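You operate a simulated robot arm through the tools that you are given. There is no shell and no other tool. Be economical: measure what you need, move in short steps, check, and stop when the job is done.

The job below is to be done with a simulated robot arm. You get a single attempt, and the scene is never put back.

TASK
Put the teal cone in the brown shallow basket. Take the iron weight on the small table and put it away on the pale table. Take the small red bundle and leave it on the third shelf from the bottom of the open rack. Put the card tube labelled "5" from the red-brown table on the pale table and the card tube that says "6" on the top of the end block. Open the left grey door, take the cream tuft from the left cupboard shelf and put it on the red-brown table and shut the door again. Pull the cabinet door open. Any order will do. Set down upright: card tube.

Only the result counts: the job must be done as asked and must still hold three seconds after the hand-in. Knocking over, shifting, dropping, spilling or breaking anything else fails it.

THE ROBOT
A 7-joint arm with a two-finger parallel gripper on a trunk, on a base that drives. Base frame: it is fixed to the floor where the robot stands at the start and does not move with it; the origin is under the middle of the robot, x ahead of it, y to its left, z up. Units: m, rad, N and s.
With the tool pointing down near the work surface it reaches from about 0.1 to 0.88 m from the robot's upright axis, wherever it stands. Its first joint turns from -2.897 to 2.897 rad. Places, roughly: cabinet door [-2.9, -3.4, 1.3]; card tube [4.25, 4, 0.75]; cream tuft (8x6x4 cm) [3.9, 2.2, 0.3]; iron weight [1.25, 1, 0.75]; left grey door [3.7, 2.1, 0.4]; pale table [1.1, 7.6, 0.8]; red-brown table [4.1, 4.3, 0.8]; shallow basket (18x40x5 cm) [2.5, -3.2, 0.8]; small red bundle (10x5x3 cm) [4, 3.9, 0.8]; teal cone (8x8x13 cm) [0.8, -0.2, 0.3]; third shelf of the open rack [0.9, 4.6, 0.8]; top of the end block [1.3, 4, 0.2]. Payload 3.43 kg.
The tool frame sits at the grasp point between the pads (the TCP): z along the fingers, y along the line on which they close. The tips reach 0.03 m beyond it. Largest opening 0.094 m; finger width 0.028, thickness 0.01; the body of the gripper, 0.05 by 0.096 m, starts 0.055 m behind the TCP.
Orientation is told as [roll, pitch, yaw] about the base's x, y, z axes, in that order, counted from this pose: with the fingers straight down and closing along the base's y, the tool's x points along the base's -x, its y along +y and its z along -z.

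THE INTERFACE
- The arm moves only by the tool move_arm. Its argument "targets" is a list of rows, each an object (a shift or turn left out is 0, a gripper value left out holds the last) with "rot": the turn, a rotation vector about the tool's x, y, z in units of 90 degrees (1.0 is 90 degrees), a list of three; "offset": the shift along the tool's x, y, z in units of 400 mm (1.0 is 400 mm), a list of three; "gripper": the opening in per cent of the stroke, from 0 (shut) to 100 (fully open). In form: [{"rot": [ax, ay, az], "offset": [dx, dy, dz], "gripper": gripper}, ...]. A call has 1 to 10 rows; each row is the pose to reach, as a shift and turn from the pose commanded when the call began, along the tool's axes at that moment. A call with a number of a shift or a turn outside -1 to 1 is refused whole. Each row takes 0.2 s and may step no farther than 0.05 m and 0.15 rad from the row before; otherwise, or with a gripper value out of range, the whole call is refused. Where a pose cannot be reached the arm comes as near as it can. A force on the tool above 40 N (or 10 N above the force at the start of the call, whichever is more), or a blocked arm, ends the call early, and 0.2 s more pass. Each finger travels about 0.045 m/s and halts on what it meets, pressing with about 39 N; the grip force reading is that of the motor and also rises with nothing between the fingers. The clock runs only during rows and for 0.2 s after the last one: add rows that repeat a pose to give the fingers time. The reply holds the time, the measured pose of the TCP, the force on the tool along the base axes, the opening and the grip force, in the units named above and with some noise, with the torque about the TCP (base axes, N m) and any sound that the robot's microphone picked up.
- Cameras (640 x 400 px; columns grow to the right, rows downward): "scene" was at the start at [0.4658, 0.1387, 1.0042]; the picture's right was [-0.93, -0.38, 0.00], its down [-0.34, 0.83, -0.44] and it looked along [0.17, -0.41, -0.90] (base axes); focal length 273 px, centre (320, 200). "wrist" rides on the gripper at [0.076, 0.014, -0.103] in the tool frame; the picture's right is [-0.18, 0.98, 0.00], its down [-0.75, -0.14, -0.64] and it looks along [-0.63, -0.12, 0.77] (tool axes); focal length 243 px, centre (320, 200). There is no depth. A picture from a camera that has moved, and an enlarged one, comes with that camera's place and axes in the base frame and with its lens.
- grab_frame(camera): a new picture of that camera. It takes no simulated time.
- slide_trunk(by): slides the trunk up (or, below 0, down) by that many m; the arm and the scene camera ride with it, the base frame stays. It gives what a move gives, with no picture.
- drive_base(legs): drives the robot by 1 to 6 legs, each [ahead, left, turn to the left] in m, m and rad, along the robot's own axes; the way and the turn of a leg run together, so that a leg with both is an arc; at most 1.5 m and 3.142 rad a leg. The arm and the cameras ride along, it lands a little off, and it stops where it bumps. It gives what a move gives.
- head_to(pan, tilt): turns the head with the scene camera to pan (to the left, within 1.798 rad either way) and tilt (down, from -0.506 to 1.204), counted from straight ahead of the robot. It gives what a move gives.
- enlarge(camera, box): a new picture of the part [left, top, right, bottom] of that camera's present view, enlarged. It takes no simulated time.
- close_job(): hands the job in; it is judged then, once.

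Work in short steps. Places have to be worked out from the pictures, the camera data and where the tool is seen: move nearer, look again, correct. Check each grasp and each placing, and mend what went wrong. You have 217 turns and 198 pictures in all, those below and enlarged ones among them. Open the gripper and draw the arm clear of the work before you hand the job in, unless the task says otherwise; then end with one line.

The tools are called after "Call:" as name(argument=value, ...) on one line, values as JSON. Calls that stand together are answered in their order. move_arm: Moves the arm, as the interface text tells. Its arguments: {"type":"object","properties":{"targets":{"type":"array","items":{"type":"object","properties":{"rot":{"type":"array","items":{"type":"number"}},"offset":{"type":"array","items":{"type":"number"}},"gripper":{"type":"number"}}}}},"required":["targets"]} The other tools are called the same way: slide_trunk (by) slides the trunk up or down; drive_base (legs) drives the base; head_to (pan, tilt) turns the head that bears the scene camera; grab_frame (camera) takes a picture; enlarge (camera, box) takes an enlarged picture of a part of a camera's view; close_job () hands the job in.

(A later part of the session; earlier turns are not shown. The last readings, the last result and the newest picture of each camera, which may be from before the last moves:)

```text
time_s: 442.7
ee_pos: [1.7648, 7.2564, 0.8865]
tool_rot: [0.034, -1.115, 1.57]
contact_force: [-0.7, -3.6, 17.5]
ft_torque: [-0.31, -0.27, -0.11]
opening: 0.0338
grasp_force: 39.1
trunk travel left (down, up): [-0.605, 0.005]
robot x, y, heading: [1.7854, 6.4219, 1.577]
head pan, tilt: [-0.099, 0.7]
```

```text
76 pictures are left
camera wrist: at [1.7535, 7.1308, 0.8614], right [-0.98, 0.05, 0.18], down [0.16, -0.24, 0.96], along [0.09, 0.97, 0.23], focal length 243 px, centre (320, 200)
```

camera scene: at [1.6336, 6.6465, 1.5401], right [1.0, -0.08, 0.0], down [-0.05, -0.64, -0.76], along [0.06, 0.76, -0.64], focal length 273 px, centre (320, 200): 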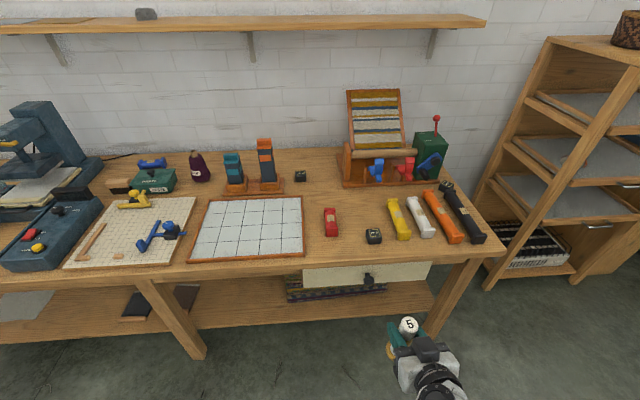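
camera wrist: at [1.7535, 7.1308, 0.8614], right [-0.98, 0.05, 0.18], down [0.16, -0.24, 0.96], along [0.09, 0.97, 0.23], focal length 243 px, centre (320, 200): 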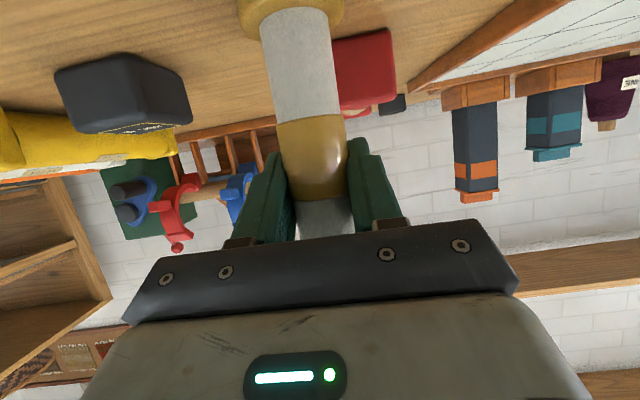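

Touching with 17 N. Release partially, then back out.

Call:
move_arm(targets=[{"gripper": 50}, {"gripper": 65}, {"gripper": 65}, {"gripper": 65}])

Call:
drive_base(legs=[[-0.3, 0, 0]])

Call:
grab_frame(camera="scene")

Call:
grab_frame(camera="wrist")

```text
time_s: 443.7
ee_pos: [1.764, 7.2566, 0.8835]
tool_rot: [0.037, -1.113, 1.568]
contact_force: [0.2, -0.3, 0.1]
ft_torque: [0.01, -0.02, -0.03]
opening: 0.0612
grasp_force: 0.2
trunk travel left (down, up): [-0.605, 0.005]
robot x, y, heading: [1.7865, 6.424, 1.577]
head pan, tilt: [-0.099, 0.7]
```

```text
time_s: 445.7
ee_pos: [1.7733, 6.9539, 0.8842]
tool_rot: [0.037, -1.112, 1.561]
contact_force: [-1.0, -0.6, 0.0]
ft_torque: [0.01, 0.02, -0.01]
opening: 0.0612
grasp_force: 0.0
trunk travel left (down, up): [-0.605, 0.005]
robot x, y, heading: [1.7921, 6.1207, 1.571]
head pan, tilt: [-0.099, 0.7]
```

```text
75 pictures are left
camera scene: at [1.6016, 6.6495, 1.5401], right [1.0, -0.1, 0.0], down [-0.06, -0.64, -0.76], along [0.08, 0.76, -0.64], focal length 273 px, centre (320, 200)
```

scene: 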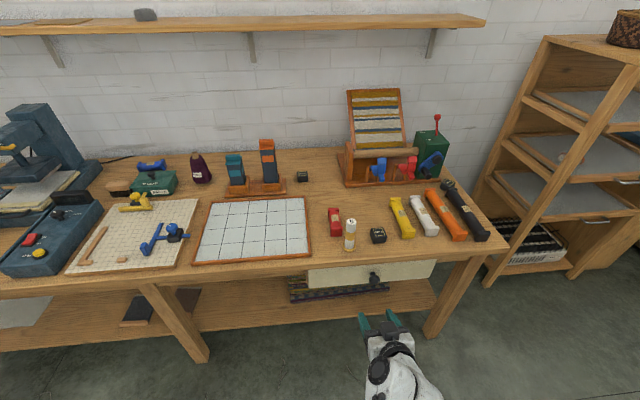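

```text
74 pictures are left
camera wrist: at [1.7607, 6.8273, 0.8593], right [-0.98, 0.06, 0.18], down [0.16, -0.24, 0.96], along [0.1, 0.97, 0.22], focal length 243 px, centre (320, 200)
```

wrist: 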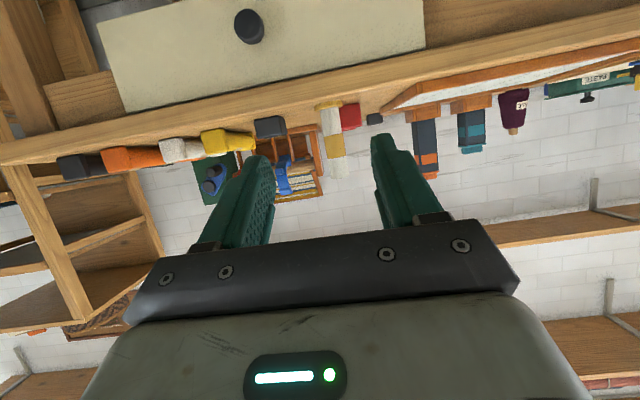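

Tube 5 stands upright. Last: the cupboard. Drive back down the aisle, facing +x, to y≈2.2.

Call:
drive_base(legs=[[-0.05, 0, 0], [0, -0.86, 0], [0, 0, -1.571], [0, -1.35, 0], [0, -1.3, 0], [0, -1.2, 0]])

Call:
head_to(pan=0, tilt=0.7)

Call:
grab_frame(camera="scene")

```text
time_s: 472.7
ee_pos: [3.4958, 2.2456, 0.883]
tool_rot: [0.036, -1.113, -0.027]
contact_force: [0.5, 0.7, -0.2]
ft_torque: [0.03, 0.0, -0.03]
opening: 0.0609
grasp_force: 0.0
trunk travel left (down, up): [-0.605, 0.005]
robot x, y, heading: [2.6613, 2.244, -0.016]
head pan, tilt: [-0.099, 0.7]
```

```text
time_s: 473.4
ee_pos: [3.4961, 2.2459, 0.8832]
tool_rot: [0.037, -1.11, -0.028]
contact_force: [-1.2, -0.2, -0.2]
ft_torque: [0.01, -0.02, 0.0]
opening: 0.0612
grasp_force: 0.0
trunk travel left (down, up): [-0.605, 0.005]
robot x, y, heading: [2.6638, 2.2462, -0.019]
head pan, tilt: [0.0, 0.7]
```

```text
73 pictures are left
camera scene: at [3.1936, 2.4326, 1.5401], right [-0.02, -1.0, 0.0], down [-0.64, 0.01, -0.76], along [0.76, -0.01, -0.64], focal length 273 px, centre (320, 200)
```

scene: 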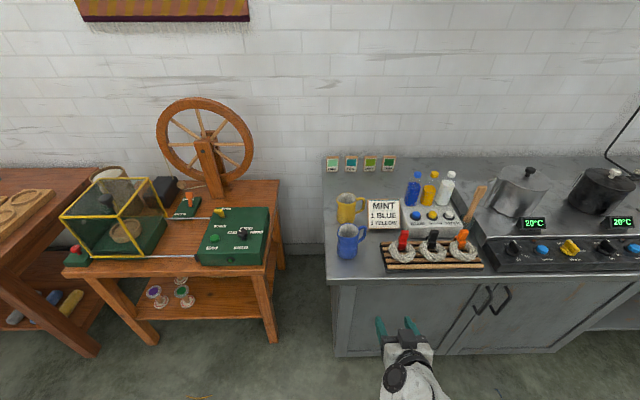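

Grey counter doors ahead; left door hinged at left (y≈2.35), handles meet in the middle. Lower the trunk to look at the front.

Call:
slide_trunk(by=-0.4)

Call:
head_to(pan=-0.5, tilt=0.6)

Call:
grab_frame(camera="scene")

Call:
grab_frame(camera="wrist")

```text
time_s: 477.2
ee_pos: [3.4951, 2.2472, 0.4835]
tool_rot: [0.037, -1.111, -0.027]
contact_force: [-0.3, -0.7, -0.2]
ft_torque: [0.03, 0.02, 0.0]
opening: 0.0611
grasp_force: 0.0
trunk travel left (down, up): [-0.205, 0.405]
robot x, y, heading: [2.664, 2.2453, -0.016]
head pan, tilt: [0.0, 0.7]
```

```text
time_s: 478.2
ee_pos: [3.496, 2.2463, 0.4834]
tool_rot: [0.034, -1.112, -0.025]
contact_force: [1.0, 0.1, 0.5]
ft_torque: [-0.05, 0.05, 0.01]
opening: 0.0612
grasp_force: 0.0
trunk travel left (down, up): [-0.205, 0.405]
robot x, y, heading: [2.662, 2.2455, -0.016]
head pan, tilt: [-0.499, 0.6]
```

```text
72 pictures are left
camera scene: at [3.1855, 2.3905, 1.1488], right [-0.49, -0.87, 0.0], down [-0.49, 0.28, -0.82], along [0.72, -0.41, -0.57], focal length 273 px, centre (320, 200)
```

scene: 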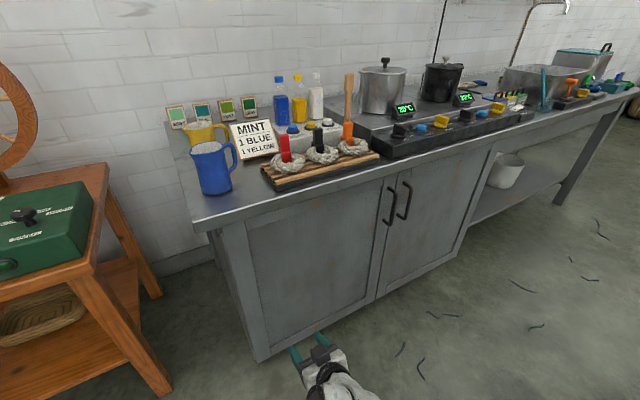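

```text
71 pictures are left
camera wrist: at [3.3689, 2.2592, 0.4593], right [0.08, 0.98, 0.18], down [-0.24, -0.16, 0.96], along [0.97, -0.12, 0.22], focal length 243 px, centre (320, 200)
```

wrist: 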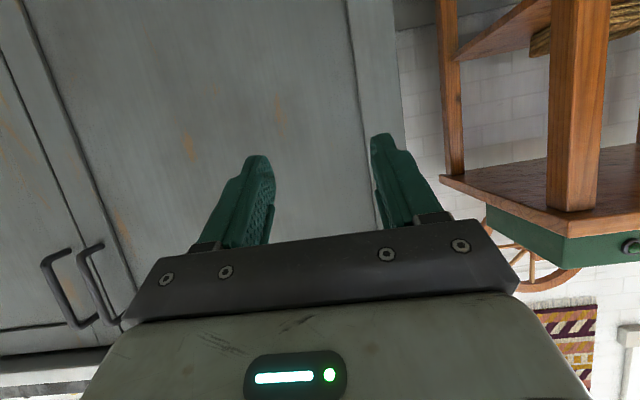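

Left-door handle ≈ (3.695, 1.855, z 0.58–0.71), door hinge ≈ (3.73, 2.34). Mirror the cabinet approach: robot at ≈(2.78, 2.06), trunk lowered, tool horizontal in front of the handle.

Call:
drive_base(legs=[[0.08, -0.185, 0.016]])

Call:
slide_trunk(by=-0.105)

Call:
move_arm(targets=[{"rot": [0, -0.0366, 0], "offset": [-0.071, -0.0625, -0.042], "gripper": 100}, {"rot": [0, -0.0733, 0], "offset": [-0.141, -0.125, -0.084]}, {"rot": [0, -0.11, 0], "offset": [-0.212, -0.1875, -0.126]}, {"rot": [0, -0.1465, 0], "offset": [-0.2825, -0.25, -0.1675]}, {"rot": [0, -0.183, 0], "offset": [-0.353, -0.3125, -0.209]}, {"rot": [0, -0.22, 0], "offset": [-0.424, -0.375, -0.251]}, {"rot": [0, -0.256, 0], "offset": [-0.494, -0.4375, -0.293]}, {"rot": [0, -0.293, 0], "offset": [-0.565, -0.5, -0.335]}])

Call:
grab_frame(camera="wrist")

Call:
grab_frame(camera="scene")

```text
time_s: 479.8
ee_pos: [3.5743, 2.0713, 0.4825]
tool_rot: [0.035, -1.112, -0.015]
contact_force: [-0.6, 0.3, 0.3]
ft_torque: [-0.02, -0.02, 0.01]
opening: 0.0613
grasp_force: 0.0
trunk travel left (down, up): [-0.205, 0.405]
robot x, y, heading: [2.7392, 2.0557, -0.006]
head pan, tilt: [-0.499, 0.6]
```

```text
time_s: 481.1
ee_pos: [3.5741, 2.0714, 0.3791]
tool_rot: [0.037, -1.111, -0.015]
contact_force: [-0.4, -1.0, 0.2]
ft_torque: [0.0, -0.01, 0.02]
opening: 0.0612
grasp_force: 0.1
trunk travel left (down, up): [-0.1, 0.51]
robot x, y, heading: [2.7461, 2.0585, -0.005]
head pan, tilt: [-0.499, 0.6]
```

```text
time_s: 482.9
ee_pos: [3.5562, 1.8672, 0.6349]
tool_rot: [1.657, -1.556, -1.635]
contact_force: [0.6, -0.1, 0.6]
ft_torque: [0.02, -0.03, 0.02]
opening: 0.0942
grasp_force: 0.1
trunk travel left (down, up): [-0.1, 0.51]
robot x, y, heading: [2.7427, 2.0588, -0.003]
head pan, tilt: [-0.499, 0.6]
```

```text
70 pictures are left
camera wrist: at [3.4533, 1.8803, 0.5576], right [-0.02, 0.98, 0.2], down [-0.64, -0.17, 0.75], along [0.77, -0.11, 0.63], focal length 243 px, centre (320, 200)
```

wrist: 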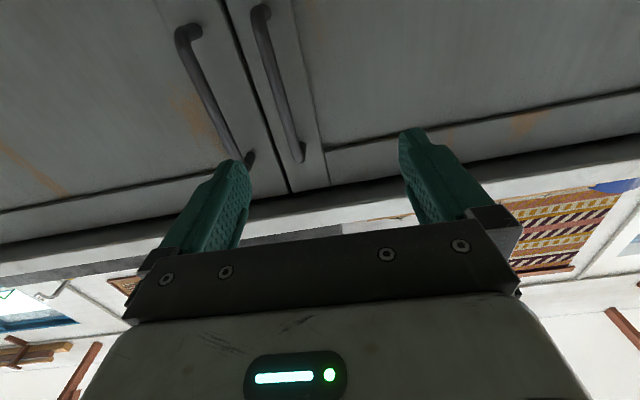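

```text
69 pictures are left
camera scene: at [3.2623, 2.211, 1.0437], right [-0.48, -0.88, 0.0], down [-0.5, 0.27, -0.82], along [0.72, -0.4, -0.57], focal length 273 px, centre (320, 200)
```

scene: 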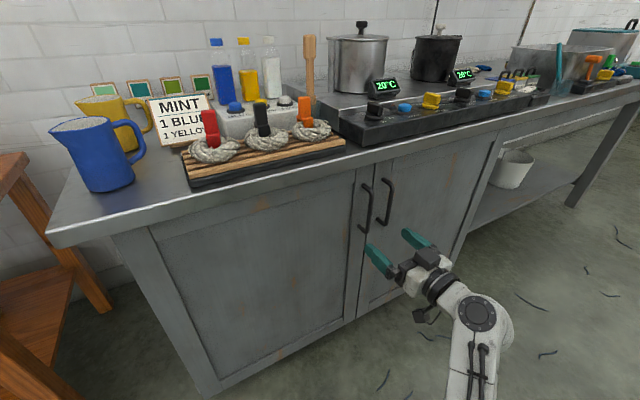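

Handle at y≈1.838, z 0.556–0.693; the other handle is only ~6 cm away, so use a 48% opening. Align, then advance partway.

Call:
move_arm(targets=[{"offset": [0.0325, -0.0675, 0], "gripper": 48}, {"offset": [0.0325, -0.0675, 0]}, {"offset": [0.0325, -0.0675, 0.08]}, {"offset": [0.0325, -0.0675, 0.16]}])

Call:
grab_frame(camera="wrist")

```text
time_s: 483.9
ee_pos: [3.6208, 1.8404, 0.6226]
tool_rot: [1.614, -1.556, -1.595]
contact_force: [-0.3, 0.4, -0.1]
ft_torque: [0.05, 0.04, 0.01]
opening: 0.045
grasp_force: 0.0
trunk travel left (down, up): [-0.1, 0.51]
robot x, y, heading: [2.7445, 2.0571, -0.004]
head pan, tilt: [-0.499, 0.6]
```

```text
68 pictures are left
camera wrist: at [3.5176, 1.8533, 0.5447], right [-0.02, 0.98, 0.2], down [-0.64, -0.17, 0.75], along [0.77, -0.11, 0.63], focal length 243 px, centre (320, 200)
```

wrist: 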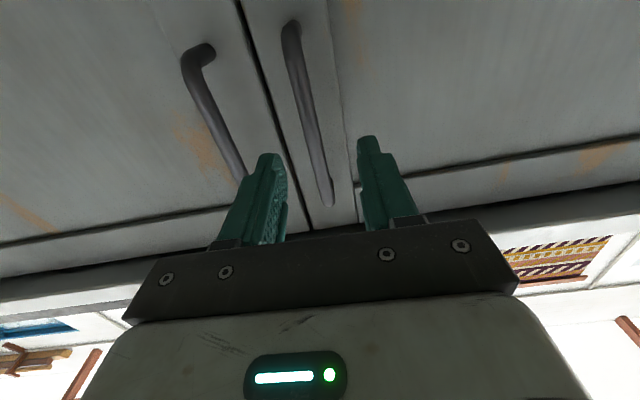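

Bar centred between the fingers. Advance 6 cm and close.

Call:
move_arm(targets=[{"offset": [0, -0.005, 0.08]}, {"offset": [0, -0.008, 0.12]}, {"offset": [0, -0.008, 0.15]}, {"offset": [0, -0.008, 0.15], "gripper": 0}, {"offset": [0, -0.008, 0.15]}, {"offset": [0, -0.008, 0.15]}, {"offset": [0, -0.008, 0.15]}])

Call:
grab_frame(camera="wrist")

```text
time_s: 485.5
ee_pos: [3.6829, 1.8364, 0.6226]
tool_rot: [1.614, -1.557, -1.597]
contact_force: [-0.7, -6.9, -1.6]
ft_torque: [-1.01, -0.16, 0.02]
opening: 0.0165
grasp_force: 45.1
trunk travel left (down, up): [-0.1, 0.51]
robot x, y, heading: [2.742, 2.0572, -0.006]
head pan, tilt: [-0.499, 0.6]
```

```text
67 pictures are left
camera wrist: at [3.5785, 1.8495, 0.5456], right [-0.02, 0.98, 0.2], down [-0.64, -0.16, 0.75], along [0.77, -0.11, 0.63], focal length 243 px, centre (320, 200)
```

wrist: 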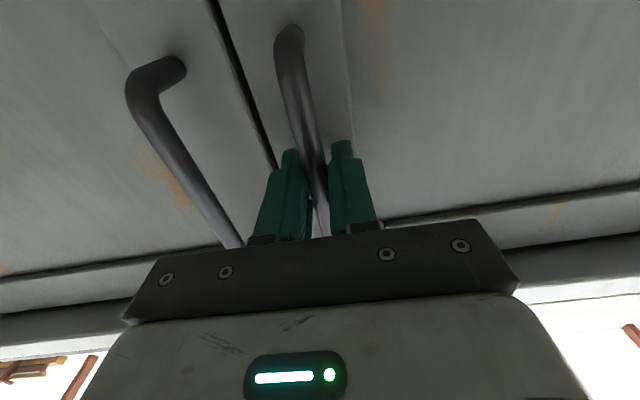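

Handle gripped. Pull the door along its arc (hinge ≈(3.735, 2.32)), first ~20°.

Call:
move_arm(targets=[{"rot": [0.0573, 0, 0], "offset": [0, 0.0168, -0.108]}, {"rot": [0.1146, 0, 0], "offset": [0, 0.0428, -0.2145]}, {"rot": [0.1719, 0, 0], "offset": [0, 0.0785, -0.318]}, {"rot": [0.2292, 0, 0], "offset": [0, 0.1233, -0.418]}])

Call:
grab_frame(camera="scene")

```text
time_s: 486.5
ee_pos: [3.5152, 1.8811, 0.6246]
tool_rot: [1.374, -1.559, -1.717]
contact_force: [-3.1, -6.2, 9.6]
ft_torque: [-1.28, -0.21, 0.06]
opening: 0.0162
grasp_force: 44.7
trunk travel left (down, up): [-0.1, 0.51]
robot x, y, heading: [2.7399, 2.0616, -0.002]
head pan, tilt: [-0.499, 0.6]
```

```text
66 pictures are left
camera scene: at [3.2623, 2.2103, 1.044], right [-0.48, -0.88, 0.0], down [-0.5, 0.27, -0.83], along [0.72, -0.4, -0.56], focal length 273 px, centre (320, 200)
```

scene: 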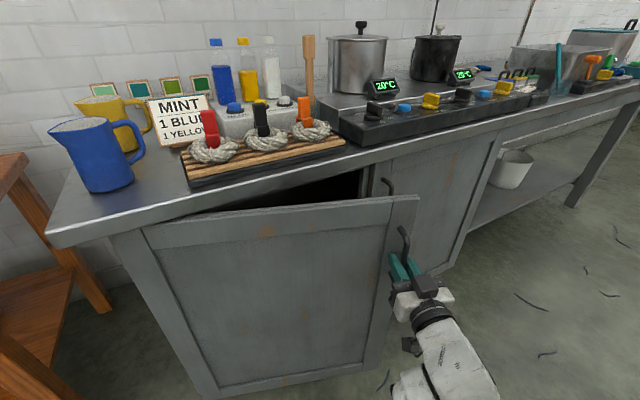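

Door opens smoothly with low forces. Continue 26° more.

Call:
move_arm(targets=[{"rot": [0.0573, 0, 0], "offset": [0, 0.0168, -0.108]}, {"rot": [0.1146, 0, 0], "offset": [0, 0.0428, -0.2145]}, {"rot": [0.1719, 0, 0], "offset": [0, 0.0785, -0.318]}, {"rot": [0.2292, 0, 0], "offset": [0, 0.1233, -0.418]}, {"rot": [0.2865, 0, 0], "offset": [0, 0.177, -0.513]}])

Call:
move_arm(targets=[{"rot": [0.0573, 0, 0], "offset": [0, 0.0168, -0.108]}, {"rot": [0.1146, 0, 0], "offset": [0, 0.0428, -0.2145]}, {"rot": [0.1719, 0, 0], "offset": [0, 0.0785, -0.318]}, {"rot": [0.2292, 0, 0], "offset": [0, 0.1233, -0.418]}])

Call:
grab_frame(camera="scene")

```text
time_s: 487.5
ee_pos: [3.3857, 1.9653, 0.6237]
tool_rot: [0.405, -1.553, -1.084]
contact_force: [-0.6, -0.2, -0.1]
ft_torque: [-0.4, 0.57, 0.03]
opening: 0.0163
grasp_force: 45.2
trunk travel left (down, up): [-0.1, 0.51]
robot x, y, heading: [2.742, 2.0565, 0.001]
head pan, tilt: [-0.499, 0.6]
stopped in row 4: the force on the tool passed its limit at 44 N (the readings are from after the stop); the commanded pose is now the measured one
```

```text
time_s: 488.1
ee_pos: [3.3395, 2.0132, 0.6251]
tool_rot: [0.159, -1.55, -0.995]
contact_force: [-0.1, 0.2, 0.9]
ft_torque: [-0.07, 0.45, -0.04]
opening: 0.0163
grasp_force: 44.4
trunk travel left (down, up): [-0.1, 0.51]
robot x, y, heading: [2.7453, 2.058, -0.008]
head pan, tilt: [-0.499, 0.6]
stopped in row 2: the force on the tool passed its limit at 45 N (the readings are from after the stop); the commanded pose is now the measured one
```

```text
65 pictures are left
camera scene: at [3.2623, 2.2083, 1.0439], right [-0.48, -0.88, 0.0], down [-0.49, 0.27, -0.83], along [0.72, -0.4, -0.56], focal length 273 px, centre (320, 200)
```

scene: 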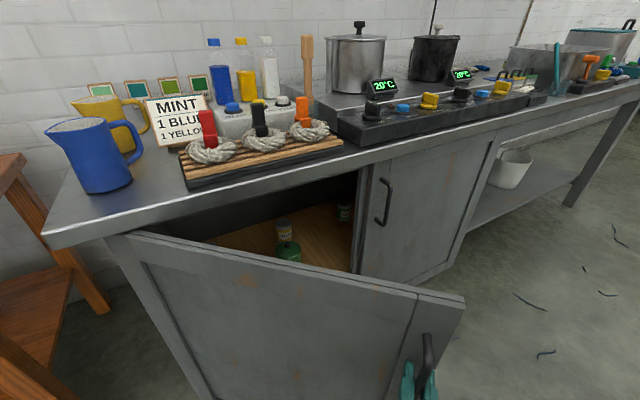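

Fitted the hinge at (3.731, 2.353), radius 0.52. Continue along that corrected arc.

Call:
move_arm(targets=[{"rot": [0.013, 0, 0], "offset": [0, 0.0065, -0.12]}, {"rot": [0.064, 0, 0], "offset": [0, 0.025, -0.237]}, {"rot": [0.119, 0, 0], "offset": [0, 0.054, -0.3535]}, {"rot": [0.176, 0, 0], "offset": [0, 0.093, -0.4635]}, {"rot": [0.234, 0, 0], "offset": [0, 0.142, -0.57]}, {"rot": [0.291, 0, 0], "offset": [0, 0.2, -0.671]}])

Call:
grab_frame(camera="scene")

```text
time_s: 489.5
ee_pos: [3.2216, 2.2652, 0.6306]
tool_rot: [-0.345, -1.546, -0.944]
contact_force: [26.7, 3.6, -29.1]
ft_torque: [0.75, -0.47, 0.03]
opening: 0.0161
grasp_force: 45.7
trunk travel left (down, up): [-0.1, 0.51]
robot x, y, heading: [2.7378, 2.0567, -0.005]
head pan, tilt: [-0.499, 0.6]
```

```text
64 pictures are left
camera scene: at [3.2638, 2.208, 1.0432], right [-0.48, -0.87, 0.0], down [-0.49, 0.27, -0.82], along [0.72, -0.4, -0.57], focal length 273 px, centre (320, 200)
```

scene: 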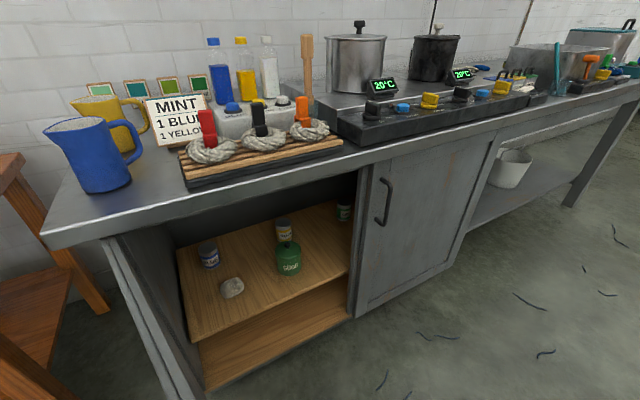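

Interior visible: tuft at ≈(3.86, 2.18) on the shelf. Open the door somewhat further for access.

Call:
move_arm(targets=[{"rot": [0.0573, 0, 0], "offset": [0.01, 0.025, -0.115]}, {"rot": [0.1146, 0, 0], "offset": [0.02, 0.054, -0.2285]}, {"rot": [0.1719, 0, 0], "offset": [0.02, 0.093, -0.339]}, {"rot": [0.2292, 0, 0], "offset": [0.02, 0.142, -0.445]}])

Call:
grab_frame(camera="scene")

```text
time_s: 490.2
ee_pos: [3.2134, 2.3585, 0.6292]
tool_rot: [-0.632, -1.557, -0.881]
contact_force: [-7.1, 0.9, 14.5]
ft_torque: [0.35, -0.63, -0.1]
opening: 0.0163
grasp_force: 45.3
out of reach, approached as far as the arm can: row 3
trunk travel left (down, up): [-0.1, 0.51]
robot x, y, heading: [2.7427, 2.0579, -0.005]
head pan, tilt: [-0.499, 0.6]
stopped in row 3: the force on the tool passed its limit at 76 N (the readings are from after the stop); the commanded pose is now the measured one
```

```text
63 pictures are left
camera scene: at [3.2612, 2.2091, 1.0441], right [-0.48, -0.88, 0.0], down [-0.49, 0.27, -0.83], along [0.72, -0.4, -0.56], focal length 273 px, centre (320, 200)
```

scene: 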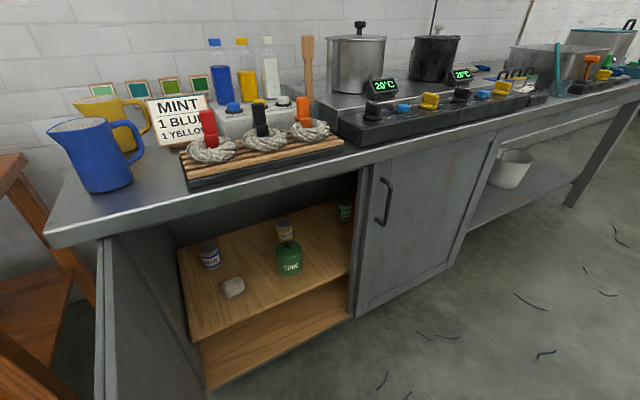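

Door ~88° open. Release, strafe left to clear the handle, then back away.

Call:
move_arm(targets=[{"gripper": 50}, {"gripper": 100}, {"gripper": 100}, {"gripper": 100}, {"gripper": 100}])

Call:
drive_base(legs=[[0, 0.14, 0]])

Call:
grab_frame(camera="wrist")

```text
time_s: 491.4
ee_pos: [3.214, 2.3578, 0.6264]
tool_rot: [-0.76, -1.555, -0.754]
contact_force: [0.5, -0.5, -0.1]
ft_torque: [0.03, -0.02, -0.01]
opening: 0.094
grasp_force: 0.1
trunk travel left (down, up): [-0.1, 0.51]
robot x, y, heading: [2.7396, 2.0557, -0.006]
head pan, tilt: [-0.499, 0.6]
```

```text
time_s: 492.7
ee_pos: [3.213, 2.4999, 0.6274]
tool_rot: [-0.76, -1.553, -0.754]
contact_force: [0.2, -0.5, -0.9]
ft_torque: [0.0, -0.04, 0.01]
opening: 0.0939
grasp_force: 0.0
trunk travel left (down, up): [-0.1, 0.51]
robot x, y, heading: [2.7405, 2.1982, -0.004]
head pan, tilt: [-0.499, 0.6]
```

```text
62 pictures are left
camera wrist: at [3.2208, 2.6035, 0.5504], right [0.98, 0.06, 0.17], down [-0.17, 0.62, 0.76], along [-0.07, -0.78, 0.62], focal length 243 px, centre (320, 200)
```

wrist: 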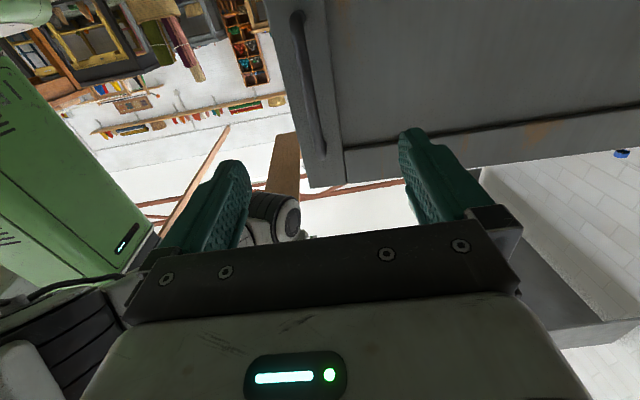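

Handle is clear. Back away, shift right, and swing the tool back to pointing forward.

Call:
drive_base(legs=[[-0.5, 0, 0], [0, -0.23, 0]])

Call:
move_arm(targets=[{"rot": [-0.095, 0, 0], "offset": [0, 0.025, 0.02]}, {"rot": [-0.19, 0, 0], "offset": [0, 0.05, 0.04]}, {"rot": [-0.285, 0, 0], "offset": [0, 0.075, 0.06]}, {"rot": [-0.38, 0, 0], "offset": [0, 0.1, 0.08]}, {"rot": [-0.475, 0, 0], "offset": [0, 0.125, 0.1]}, {"rot": [-0.57, 0, 0], "offset": [0, 0.15, 0.12]}, {"rot": [-0.665, 0, 0], "offset": [0, 0.175, 0.14]}, {"rot": [-0.76, 0, 0], "offset": [0, 0.2, 0.16]}, {"rot": [-0.855, 0, 0], "offset": [0, 0.225, 0.18]}, {"rot": [-0.95, 0, 0], "offset": [0, 0.25, 0.2]}])

Call:
move_arm(targets=[{"rot": [0, 0.092, 0], "offset": [0.02, 0, 0]}, {"rot": [0, 0.184, 0], "offset": [0.04, 0, 0]}, {"rot": [0, 0.276, 0], "offset": [0.06, 0, 0]}, {"rot": [0, 0.368, 0], "offset": [0.08, 0, 0]}, {"rot": [0, 0.46, 0], "offset": [0.1, 0, 0]}, {"rot": [0, 0.55, 0], "offset": [0.12, 0, 0]}])

Call:
head_to(pan=0.1, tilt=0.6)

Call:
grab_frame(camera="scene")

```text
time_s: 497.0
ee_pos: [2.7188, 2.2682, 0.627]
tool_rot: [-0.76, -1.554, -0.763]
contact_force: [-0.5, -0.6, 0.1]
ft_torque: [0.01, 0.03, 0.02]
opening: 0.0941
grasp_force: 0.0
trunk travel left (down, up): [-0.1, 0.51]
robot x, y, heading: [2.2419, 1.9726, -0.012]
head pan, tilt: [-0.499, 0.6]
```

```text
time_s: 499.2
ee_pos: [2.8222, 2.1933, 0.6254]
tool_rot: [0.753, -1.553, -0.78]
contact_force: [0.2, 0.0, 0.5]
ft_torque: [-0.04, -0.01, -0.02]
opening: 0.0941
grasp_force: 0.0
trunk travel left (down, up): [-0.1, 0.51]
robot x, y, heading: [2.2376, 1.9741, -0.014]
head pan, tilt: [-0.499, 0.6]
```

```text
time_s: 500.6
ee_pos: [2.8202, 2.1941, 0.5767]
tool_rot: [0.013, -0.692, -0.038]
contact_force: [1.0, 0.4, -0.5]
ft_torque: [0.04, -0.01, 0.01]
opening: 0.0939
grasp_force: 0.1
trunk travel left (down, up): [-0.1, 0.51]
robot x, y, heading: [2.2445, 1.9717, -0.019]
head pan, tilt: [-0.499, 0.6]
```

```text
time_s: 501.6
ee_pos: [2.8205, 2.1944, 0.5768]
tool_rot: [0.016, -0.695, -0.042]
contact_force: [-0.4, -0.7, 0.7]
ft_torque: [-0.03, -0.03, -0.02]
opening: 0.094
grasp_force: 0.1
trunk travel left (down, up): [-0.1, 0.51]
robot x, y, heading: [2.2376, 1.9758, -0.009]
head pan, tilt: [0.099, 0.6]
```

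```text
61 pictures are left
camera scene: at [2.7751, 2.1703, 1.0438], right [0.08, -1.0, 0.0], down [-0.56, -0.05, -0.83], along [0.82, 0.07, -0.57], focal length 273 px, centre (320, 200)
```

scene: 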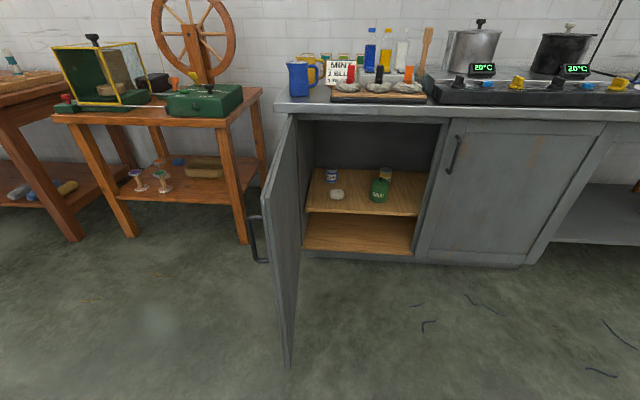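

Re-triangulated: tuft centre ≈ (3.915, 2.181, 0.29), shelf z≈0.26. Lower the tool, then drive in right of the open door.

Call:
move_arm(targets=[{"rot": [0, 0.01, 0], "offset": [0.064, 0, 0.077]}, {"rot": [0, 0.02, 0], "offset": [0.128, 0, 0.154]}, {"rot": [0, 0.03, 0], "offset": [0.192, 0, 0.23]}, {"rot": [0, 0.04, 0], "offset": [0.256, 0, 0.307]}, {"rot": [0, 0.04, 0], "offset": [0.32, 0, 0.384]}])

Call:
drive_base(legs=[[0, -0.06, 0.01], [0.8, 0, 0]])

Call:
grab_frame(camera="wrist")

Call:
head_to(pan=-0.3, tilt=0.9)

Call:
grab_frame(camera="scene")

```text
time_s: 502.8
ee_pos: [2.8207, 2.1969, 0.3773]
tool_rot: [0.015, -0.631, -0.04]
contact_force: [-0.2, -0.9, 0.0]
ft_torque: [0.01, -0.01, -0.04]
opening: 0.094
grasp_force: 0.0
trunk travel left (down, up): [-0.1, 0.51]
robot x, y, heading: [2.2438, 1.9721, -0.009]
head pan, tilt: [0.099, 0.6]
```

```text
time_s: 507.6
ee_pos: [3.6205, 2.1354, 0.3764]
tool_rot: [0.014, -0.631, -0.033]
contact_force: [-0.2, 0.0, -0.1]
ft_torque: [-0.05, -0.06, 0.01]
opening: 0.094
grasp_force: 0.1
trunk travel left (down, up): [-0.1, 0.51]
robot x, y, heading: [3.0422, 1.9082, -0.003]
head pan, tilt: [0.099, 0.6]
```

```text
60 pictures are left
camera wrist: at [3.4969, 2.1512, 0.4142], right [0.17, 0.98, 0.12], down [0.23, -0.16, 0.96], along [0.96, -0.14, -0.25], focal length 243 px, centre (320, 200)
```

wrist: 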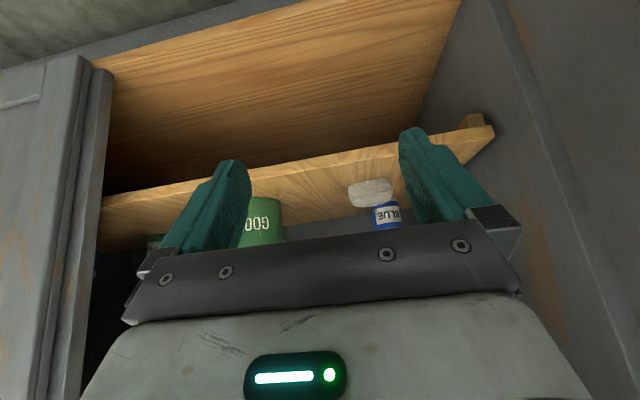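

```text
time_s: 508.5
ee_pos: [3.62, 2.1354, 0.3783]
tool_rot: [0.014, -0.632, -0.033]
contact_force: [0.0, -0.5, -0.3]
ft_torque: [0.0, -0.01, 0.0]
opening: 0.0939
grasp_force: 0.1
trunk travel left (down, up): [-0.1, 0.51]
robot x, y, heading: [3.0438, 1.9105, -0.005]
head pan, tilt: [-0.3, 0.901]
```

```text
59 pictures are left
camera scene: at [3.5578, 2.0777, 1.0191], right [-0.3, -0.95, 0.0], down [-0.75, 0.24, -0.62], along [0.59, -0.19, -0.78], focal length 273 px, centre (320, 200)
```

scene: 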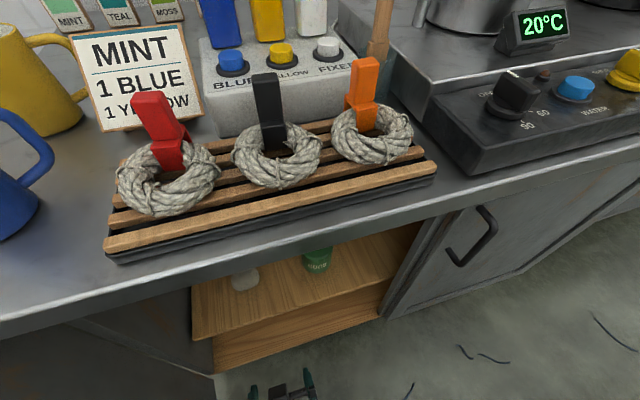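

Tuft ≈ (3.90, 2.182), shelf z≈0.285. Advance above it at the present height.

Call:
move_arm(targets=[{"offset": [-0.094, 0.025, 0.069], "gripper": 100}, {"offset": [-0.188, 0.05, 0.138]}, {"offset": [-0.283, 0.075, 0.207]}, {"offset": [-0.377, 0.1, 0.276]}, {"offset": [-0.471, 0.12, 0.345]}])

Call:
grab_frame(camera="wrist")

Call:
grab_frame(camera="scene")

```text
time_s: 509.7
ee_pos: [3.8535, 2.1795, 0.3772]
tool_rot: [0.013, -0.629, -0.032]
contact_force: [0.7, -0.8, -0.1]
ft_torque: [0.0, 0.03, -0.01]
opening: 0.094
grasp_force: 0.1
trunk travel left (down, up): [-0.1, 0.51]
robot x, y, heading: [3.0419, 1.9073, -0.007]
head pan, tilt: [-0.3, 0.901]
```

```text
58 pictures are left
camera wrist: at [3.7313, 2.1956, 0.4148], right [0.17, 0.98, 0.12], down [0.23, -0.16, 0.96], along [0.96, -0.14, -0.25], focal length 243 px, centre (320, 200)
```

wrist: 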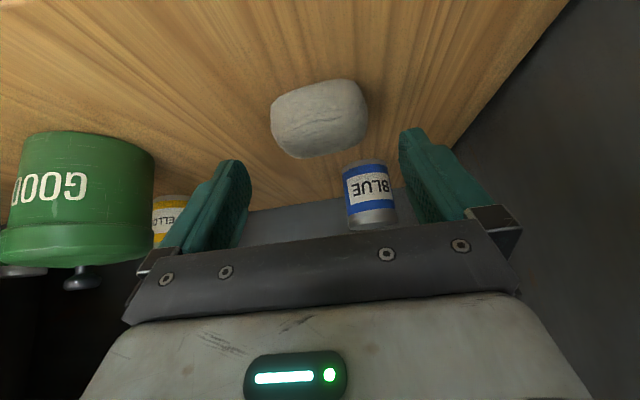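

```text
57 pictures are left
camera scene: at [3.5577, 2.0777, 1.019], right [-0.3, -0.95, 0.0], down [-0.75, 0.24, -0.62], along [0.59, -0.19, -0.78], focal length 273 px, centre (320, 200)
```

scene: 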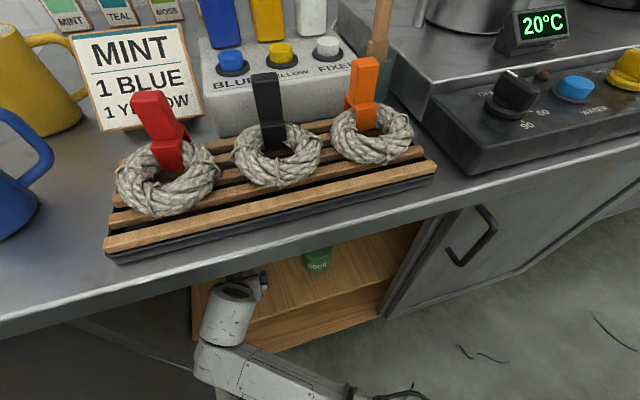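

Tuft triangulated at (3.894, 2.180, 0.311), about 7.7 cm wide. Move over and lower around it.

Call:
move_arm(targets=[{"offset": [-0.0807, 0.004, 0.0591]}, {"offset": [-0.046, 0.004, 0.1065]}, {"offset": [-0.0113, 0.004, 0.1539]}])

Call:
grab_frame(camera="wrist")

```text
time_s: 510.5
ee_pos: [3.8949, 2.1805, 0.332]
tool_rot: [0.014, -0.635, -0.03]
contact_force: [-14.3, -2.4, 23.1]
ft_torque: [-1.2, 0.37, -0.68]
opening: 0.0943
grasp_force: 0.0
trunk travel left (down, up): [-0.1, 0.51]
robot x, y, heading: [3.0408, 1.9091, -0.006]
head pan, tilt: [-0.3, 0.901]
```

```text
56 pictures are left
camera wrist: at [3.7727, 2.1959, 0.3691], right [0.17, 0.98, 0.12], down [0.22, -0.16, 0.96], along [0.96, -0.14, -0.24], focal length 243 px, centre (320, 200)
```

wrist: 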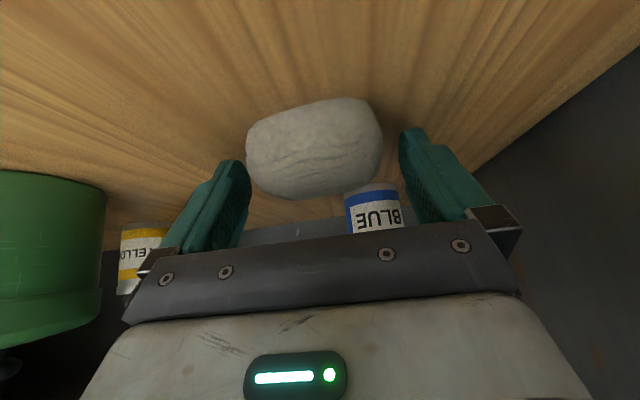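

Fingertips touch the shelf on both sides of the tuft. Raise 3 mm, close, and lift.

Call:
move_arm(targets=[{"offset": [-0.005, 0, -0.007]}, {"offset": [-0.005, 0, -0.007], "gripper": 0}, {"offset": [-0.005, 0, -0.007]}, {"offset": [-0.005, 0, -0.007]}, {"offset": [-0.005, 0, -0.007]}, {"offset": [-0.005, 0, -0.007]}])

Call:
move_arm(targets=[{"offset": [-0.03, 0, -0.04]}, {"offset": [-0.06, 0, -0.08]}, {"offset": [-0.08, 0, -0.11]}])

Call:
grab_frame(camera="wrist")

```text
time_s: 511.9
ee_pos: [3.8943, 2.1803, 0.3333]
tool_rot: [0.015, -0.628, -0.033]
contact_force: [-0.2, 0.0, 0.6]
ft_torque: [0.02, 0.03, 0.03]
opening: 0.0725
grasp_force: 39.0
trunk travel left (down, up): [-0.1, 0.51]
robot x, y, heading: [3.0425, 1.9106, -0.009]
head pan, tilt: [-0.3, 0.901]
```

```text
time_s: 512.7
ee_pos: [3.8944, 2.1791, 0.3864]
tool_rot: [0.013, -0.63, -0.034]
contact_force: [0.3, 0.1, -0.6]
ft_torque: [0.0, 0.01, 0.01]
opening: 0.0723
grasp_force: 39.3
trunk travel left (down, up): [-0.1, 0.51]
robot x, y, heading: [3.0426, 1.9101, -0.006]
head pan, tilt: [-0.3, 0.901]
```

```text
55 pictures are left
camera wrist: at [3.7723, 2.1948, 0.4252], right [0.17, 0.98, 0.12], down [0.23, -0.16, 0.96], along [0.96, -0.14, -0.25], focal length 243 px, centre (320, 200)
```

wrist: 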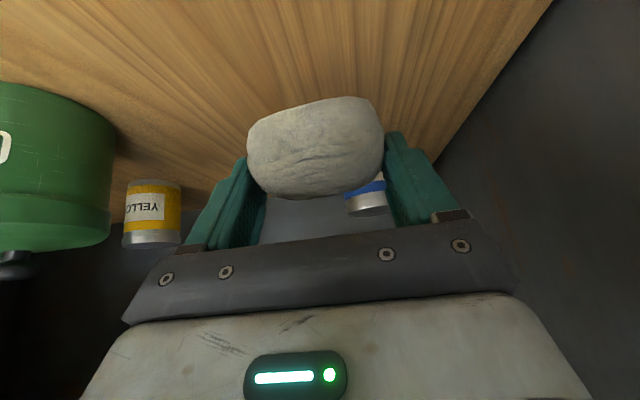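

Tuft held. Retract straight out and back the base off.

Call:
move_arm(targets=[{"offset": [0.091, -0.01, -0.0665]}, {"offset": [0.182, -0.02, -0.133]}, {"offset": [0.273, -0.03, -0.2]}, {"offset": [0.364, -0.04, -0.266]}, {"offset": [0.455, -0.05, -0.3325]}, {"offset": [0.546, -0.06, -0.4]}])

Call:
drive_base(legs=[[-0.75, 0, 0]])

Call:
head_to(pan=0.1, tilt=0.6)

Call:
grab_frame(camera="scene")

```text
time_s: 514.1
ee_pos: [3.6212, 2.161, 0.3884]
tool_rot: [0.017, -0.631, -0.034]
contact_force: [0.3, -0.1, 0.3]
ft_torque: [0.0, -0.01, 0.0]
opening: 0.0724
grasp_force: 39.1
trunk travel left (down, up): [-0.1, 0.51]
robot x, y, heading: [3.0379, 1.9043, -0.012]
head pan, tilt: [-0.3, 0.901]
```

```text
time_s: 518.1
ee_pos: [2.877, 2.1669, 0.3893]
tool_rot: [0.014, -0.633, -0.031]
contact_force: [-0.1, 0.0, 0.1]
ft_torque: [-0.01, 0.01, 0.01]
opening: 0.0721
grasp_force: 38.8
trunk travel left (down, up): [-0.1, 0.51]
robot x, y, heading: [2.2995, 1.9109, -0.006]
head pan, tilt: [-0.3, 0.901]
```

```text
time_s: 519.0
ee_pos: [2.8773, 2.167, 0.3891]
tool_rot: [0.014, -0.632, -0.031]
contact_force: [0.4, -0.6, 0.3]
ft_torque: [0.0, 0.0, 0.01]
opening: 0.0721
grasp_force: 39.2
trunk travel left (down, up): [-0.1, 0.51]
robot x, y, heading: [2.2969, 1.9157, -0.008]
head pan, tilt: [0.099, 0.6]
```

```text
54 pictures are left
camera scene: at [2.8298, 2.1145, 1.0437], right [0.09, -1.0, 0.0], down [-0.56, -0.05, -0.82], along [0.82, 0.08, -0.57], focal length 273 px, centre (320, 200)
```

scene: 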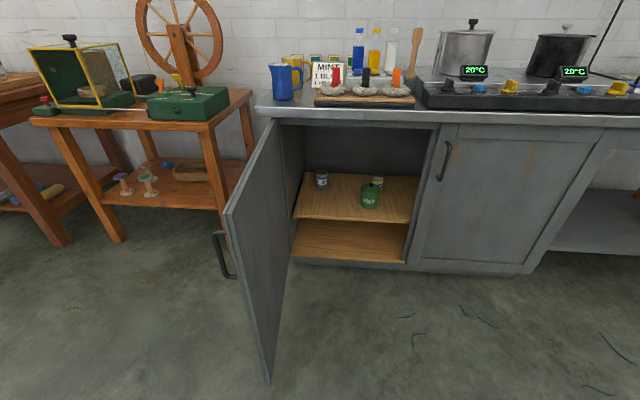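

Cupboard clear, tuft in hand. Raise the trunk and drive to the red-brown table.

Call:
slide_trunk(by=0.4)

Call:
slide_trunk(by=0.08)

Call:
drive_base(legs=[[0, 1.0, 0.008], [0, 1.0, 0], [0.6, 0, 0]])

Call:
head_to(pan=0, tilt=0.7)

Call:
grab_frame(camera="scene")

```text
time_s: 522.8
ee_pos: [2.8751, 2.1664, 0.788]
tool_rot: [0.014, -0.633, -0.031]
contact_force: [-0.6, -0.9, -0.5]
ft_torque: [-0.05, 0.01, -0.02]
opening: 0.0709
grasp_force: 39.0
trunk travel left (down, up): [-0.5, 0.11]
robot x, y, heading: [2.2967, 1.9131, -0.012]
head pan, tilt: [0.099, 0.6]
```

```text
time_s: 524.0
ee_pos: [2.8787, 2.1665, 0.8682]
tool_rot: [0.013, -0.632, -0.034]
contact_force: [0.8, -0.2, 0.0]
ft_torque: [0.02, 0.0, 0.0]
opening: 0.0714
grasp_force: 39.0
trunk travel left (down, up): [-0.58, 0.03]
robot x, y, heading: [2.2964, 1.9141, -0.005]
head pan, tilt: [0.099, 0.6]
```

```text
time_s: 537.1
ee_pos: [3.4668, 4.194, 0.8681]
tool_rot: [0.015, -0.632, -0.021]
contact_force: [0.3, -0.5, 0.1]
ft_torque: [-0.02, 0.0, 0.0]
opening: 0.0709
grasp_force: 39.1
trunk travel left (down, up): [-0.58, 0.03]
robot x, y, heading: [2.8926, 3.9337, 0.005]
head pan, tilt: [0.099, 0.6]
```

```text
time_s: 537.7
ee_pos: [3.4662, 4.1941, 0.8692]
tool_rot: [0.014, -0.632, -0.019]
contact_force: [-0.4, -0.4, 0.0]
ft_torque: [-0.01, 0.0, -0.01]
opening: 0.071
grasp_force: 38.7
trunk travel left (down, up): [-0.58, 0.03]
robot x, y, heading: [2.8877, 3.9317, 0.006]
head pan, tilt: [0.0, 0.7]
```

```text
53 pictures are left
camera scene: at [3.4178, 4.133, 1.5152], right [0.01, -1.0, 0.0], down [-0.64, 0.0, -0.77], along [0.77, 0.0, -0.64], focal length 273 px, centre (320, 200)
```

scene: 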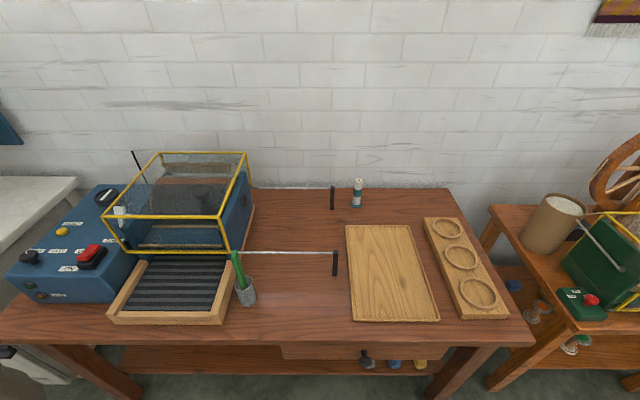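

Free patch at (3.84, 4.19). Drive 0.37 forward, then lower.

Call:
drive_base(legs=[[0.37, 0, 0]])

Call:
move_arm(targets=[{"offset": [0.044, 0, 0.06]}, {"offset": [0.081, 0, 0.111]}, {"offset": [0.096, 0, 0.131]}, {"offset": [0.104, 0, 0.141]}, {"offset": [0.111, 0, 0.151]}, {"offset": [0.118, 0, 0.161]}, {"offset": [0.126, 0, 0.172]}, {"offset": [0.133, 0, 0.182]}])

Call:
grab_frame(camera="wrist")

```text
time_s: 540.1
ee_pos: [3.8365, 4.1984, 0.8676]
tool_rot: [0.014, -0.632, -0.018]
contact_force: [0.9, 0.1, 0.4]
ft_torque: [-0.03, 0.0, 0.0]
opening: 0.0708
grasp_force: 39.0
trunk travel left (down, up): [-0.58, 0.03]
robot x, y, heading: [3.2602, 3.9341, 0.01]
head pan, tilt: [0.0, 0.7]
```

```text
time_s: 541.4
ee_pos: [3.8368, 4.2009, 0.7968]
tool_rot: [0.02, -0.641, -0.02]
contact_force: [-6.7, -5.4, 17.7]
ft_torque: [0.34, 0.53, 0.28]
opening: 0.0704
grasp_force: 38.6
trunk travel left (down, up): [-0.58, 0.03]
robot x, y, heading: [3.2618, 3.9365, 0.004]
head pan, tilt: [0.0, 0.7]
stopped in row 6: the force on the tool passed its limit at 44 N (the readings are from after the stop); the commanded pose is now the measured one
```

```text
52 pictures are left
camera wrist: at [3.7138, 4.2146, 0.8322], right [0.15, 0.98, 0.13], down [0.22, -0.16, 0.96], along [0.96, -0.12, -0.24], focal length 243 px, centre (320, 200)
```

wrist: 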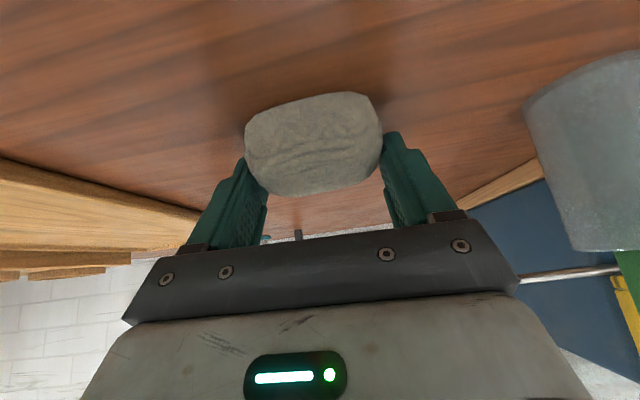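

Tuft is on the table. Raise 2 mm, open, lift away.

Call:
move_arm(targets=[{"offset": [-0.003, 0, -0.004], "gripper": 90}, {"offset": [-0.003, 0, -0.004]}, {"offset": [-0.003, 0, -0.004]}, {"offset": [-0.05, 0, -0.068]}, {"offset": [-0.12, 0, -0.16]}, {"offset": [-0.12, 0, -0.24]}])

Call:
drive_base(legs=[[-0.5, 0, 0]])

Call:
grab_frame(camera="scene")

```text
time_s: 542.8
ee_pos: [3.8185, 4.198, 0.8994]
tool_rot: [0.018, -0.637, -0.016]
contact_force: [-0.9, 0.8, 0.3]
ft_torque: [0.0, 0.0, -0.02]
opening: 0.0846
grasp_force: 0.1
trunk travel left (down, up): [-0.58, 0.03]
robot x, y, heading: [3.2602, 3.9364, 0.008]
head pan, tilt: [0.0, 0.7]
```

```text
time_s: 545.7
ee_pos: [3.3273, 4.1958, 0.8993]
tool_rot: [0.021, -0.638, -0.016]
contact_force: [-1.0, -0.5, -0.2]
ft_torque: [0.0, 0.0, 0.0]
opening: 0.0848
grasp_force: 0.0
trunk travel left (down, up): [-0.58, 0.03]
robot x, y, heading: [2.7707, 3.9282, 0.012]
head pan, tilt: [0.0, 0.7]
```

```text
51 pictures are left
camera scene: at [3.2955, 4.1333, 1.5151], right [0.01, -1.0, 0.0], down [-0.64, -0.01, -0.76], along [0.76, 0.01, -0.64], focal length 273 px, centre (320, 200)
```

scene: 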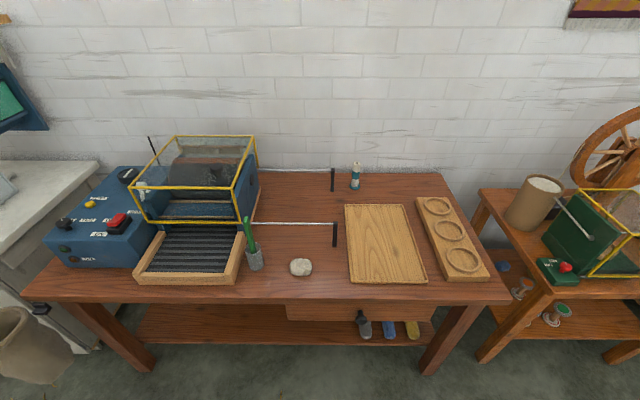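

Tuft placed. Now shut the door: I'll push it with closed fingertips from its outer side, driving diagonally. First go to open floor, lower the trunk, close the gripper.

Call:
drive_base(legs=[[-0.25, 0, 0], [0, -0.95, 0], [0, 0, -0.79]])

Call:
slide_trunk(by=-0.4)

Call:
slide_trunk(by=-0.08)

Call:
move_arm(targets=[{"rot": [0, -0.07, 0], "gripper": 0}, {"rot": [0, -0.14, 0]}, {"rot": [0, -0.2, 0]}, {"rot": [0, -0.2, 0]}, {"rot": [0, -0.2, 0]}])

Call:
head_to(pan=0, tilt=0.6)

Call:
grab_frame(camera="scene")

```text
time_s: 554.1
ee_pos: [3.1155, 2.7901, 0.8986]
tool_rot: [0.019, -0.638, -0.782]
contact_force: [0.7, 0.0, 0.2]
ft_torque: [-0.02, -0.03, 0.0]
opening: 0.0848
grasp_force: 0.0
trunk travel left (down, up): [-0.58, 0.03]
robot x, y, heading: [2.531, 2.987, -0.75]
head pan, tilt: [0.0, 0.7]
```

```text
time_s: 557.9
ee_pos: [3.1177, 2.7919, 0.4989]
tool_rot: [0.018, -0.635, -0.783]
contact_force: [0.3, 0.1, 0.2]
ft_torque: [0.0, -0.01, -0.01]
opening: 0.0847
grasp_force: 0.0
trunk travel left (down, up): [-0.18, 0.43]
robot x, y, heading: [2.5345, 2.9881, -0.753]
head pan, tilt: [0.0, 0.7]
```

```text
time_s: 559.1
ee_pos: [3.1162, 2.7917, 0.4184]
tool_rot: [0.021, -0.636, -0.782]
contact_force: [0.5, 0.2, 0.1]
ft_torque: [-0.01, 0.01, 0.05]
opening: 0.0844
grasp_force: 0.1
trunk travel left (down, up): [-0.1, 0.51]
robot x, y, heading: [2.5343, 2.987, -0.756]
head pan, tilt: [0.0, 0.7]
```

```text
time_s: 560.3
ee_pos: [3.1173, 2.7918, 0.4193]
tool_rot: [0.026, -0.951, -0.793]
contact_force: [-0.3, 0.0, 0.3]
ft_torque: [0.03, 0.0, 0.02]
opening: 0.0
grasp_force: 18.7
trunk travel left (down, up): [-0.1, 0.51]
robot x, y, heading: [2.5346, 2.9867, -0.755]
head pan, tilt: [0.0, 0.7]
```

```text
time_s: 561.0
ee_pos: [3.1179, 2.791, 0.4192]
tool_rot: [0.027, -0.951, -0.79]
contact_force: [-0.4, 0.2, 0.1]
ft_torque: [0.03, 0.01, 0.03]
opening: 0.0003
grasp_force: 33.3
trunk travel left (down, up): [-0.1, 0.51]
robot x, y, heading: [2.5295, 2.9872, -0.76]
head pan, tilt: [0.0, 0.6]
```

```text
50 pictures are left
camera scene: at [3.0533, 2.7668, 1.0438], right [-0.69, -0.73, 0.0], down [-0.41, 0.39, -0.82], along [0.6, -0.57, -0.57], focal length 273 px, centre (320, 200)
```

scene: 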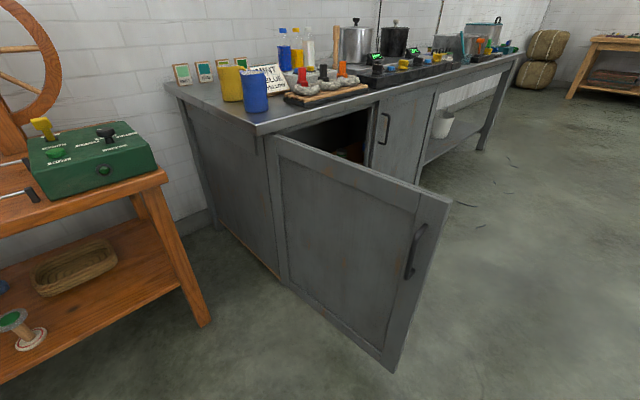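

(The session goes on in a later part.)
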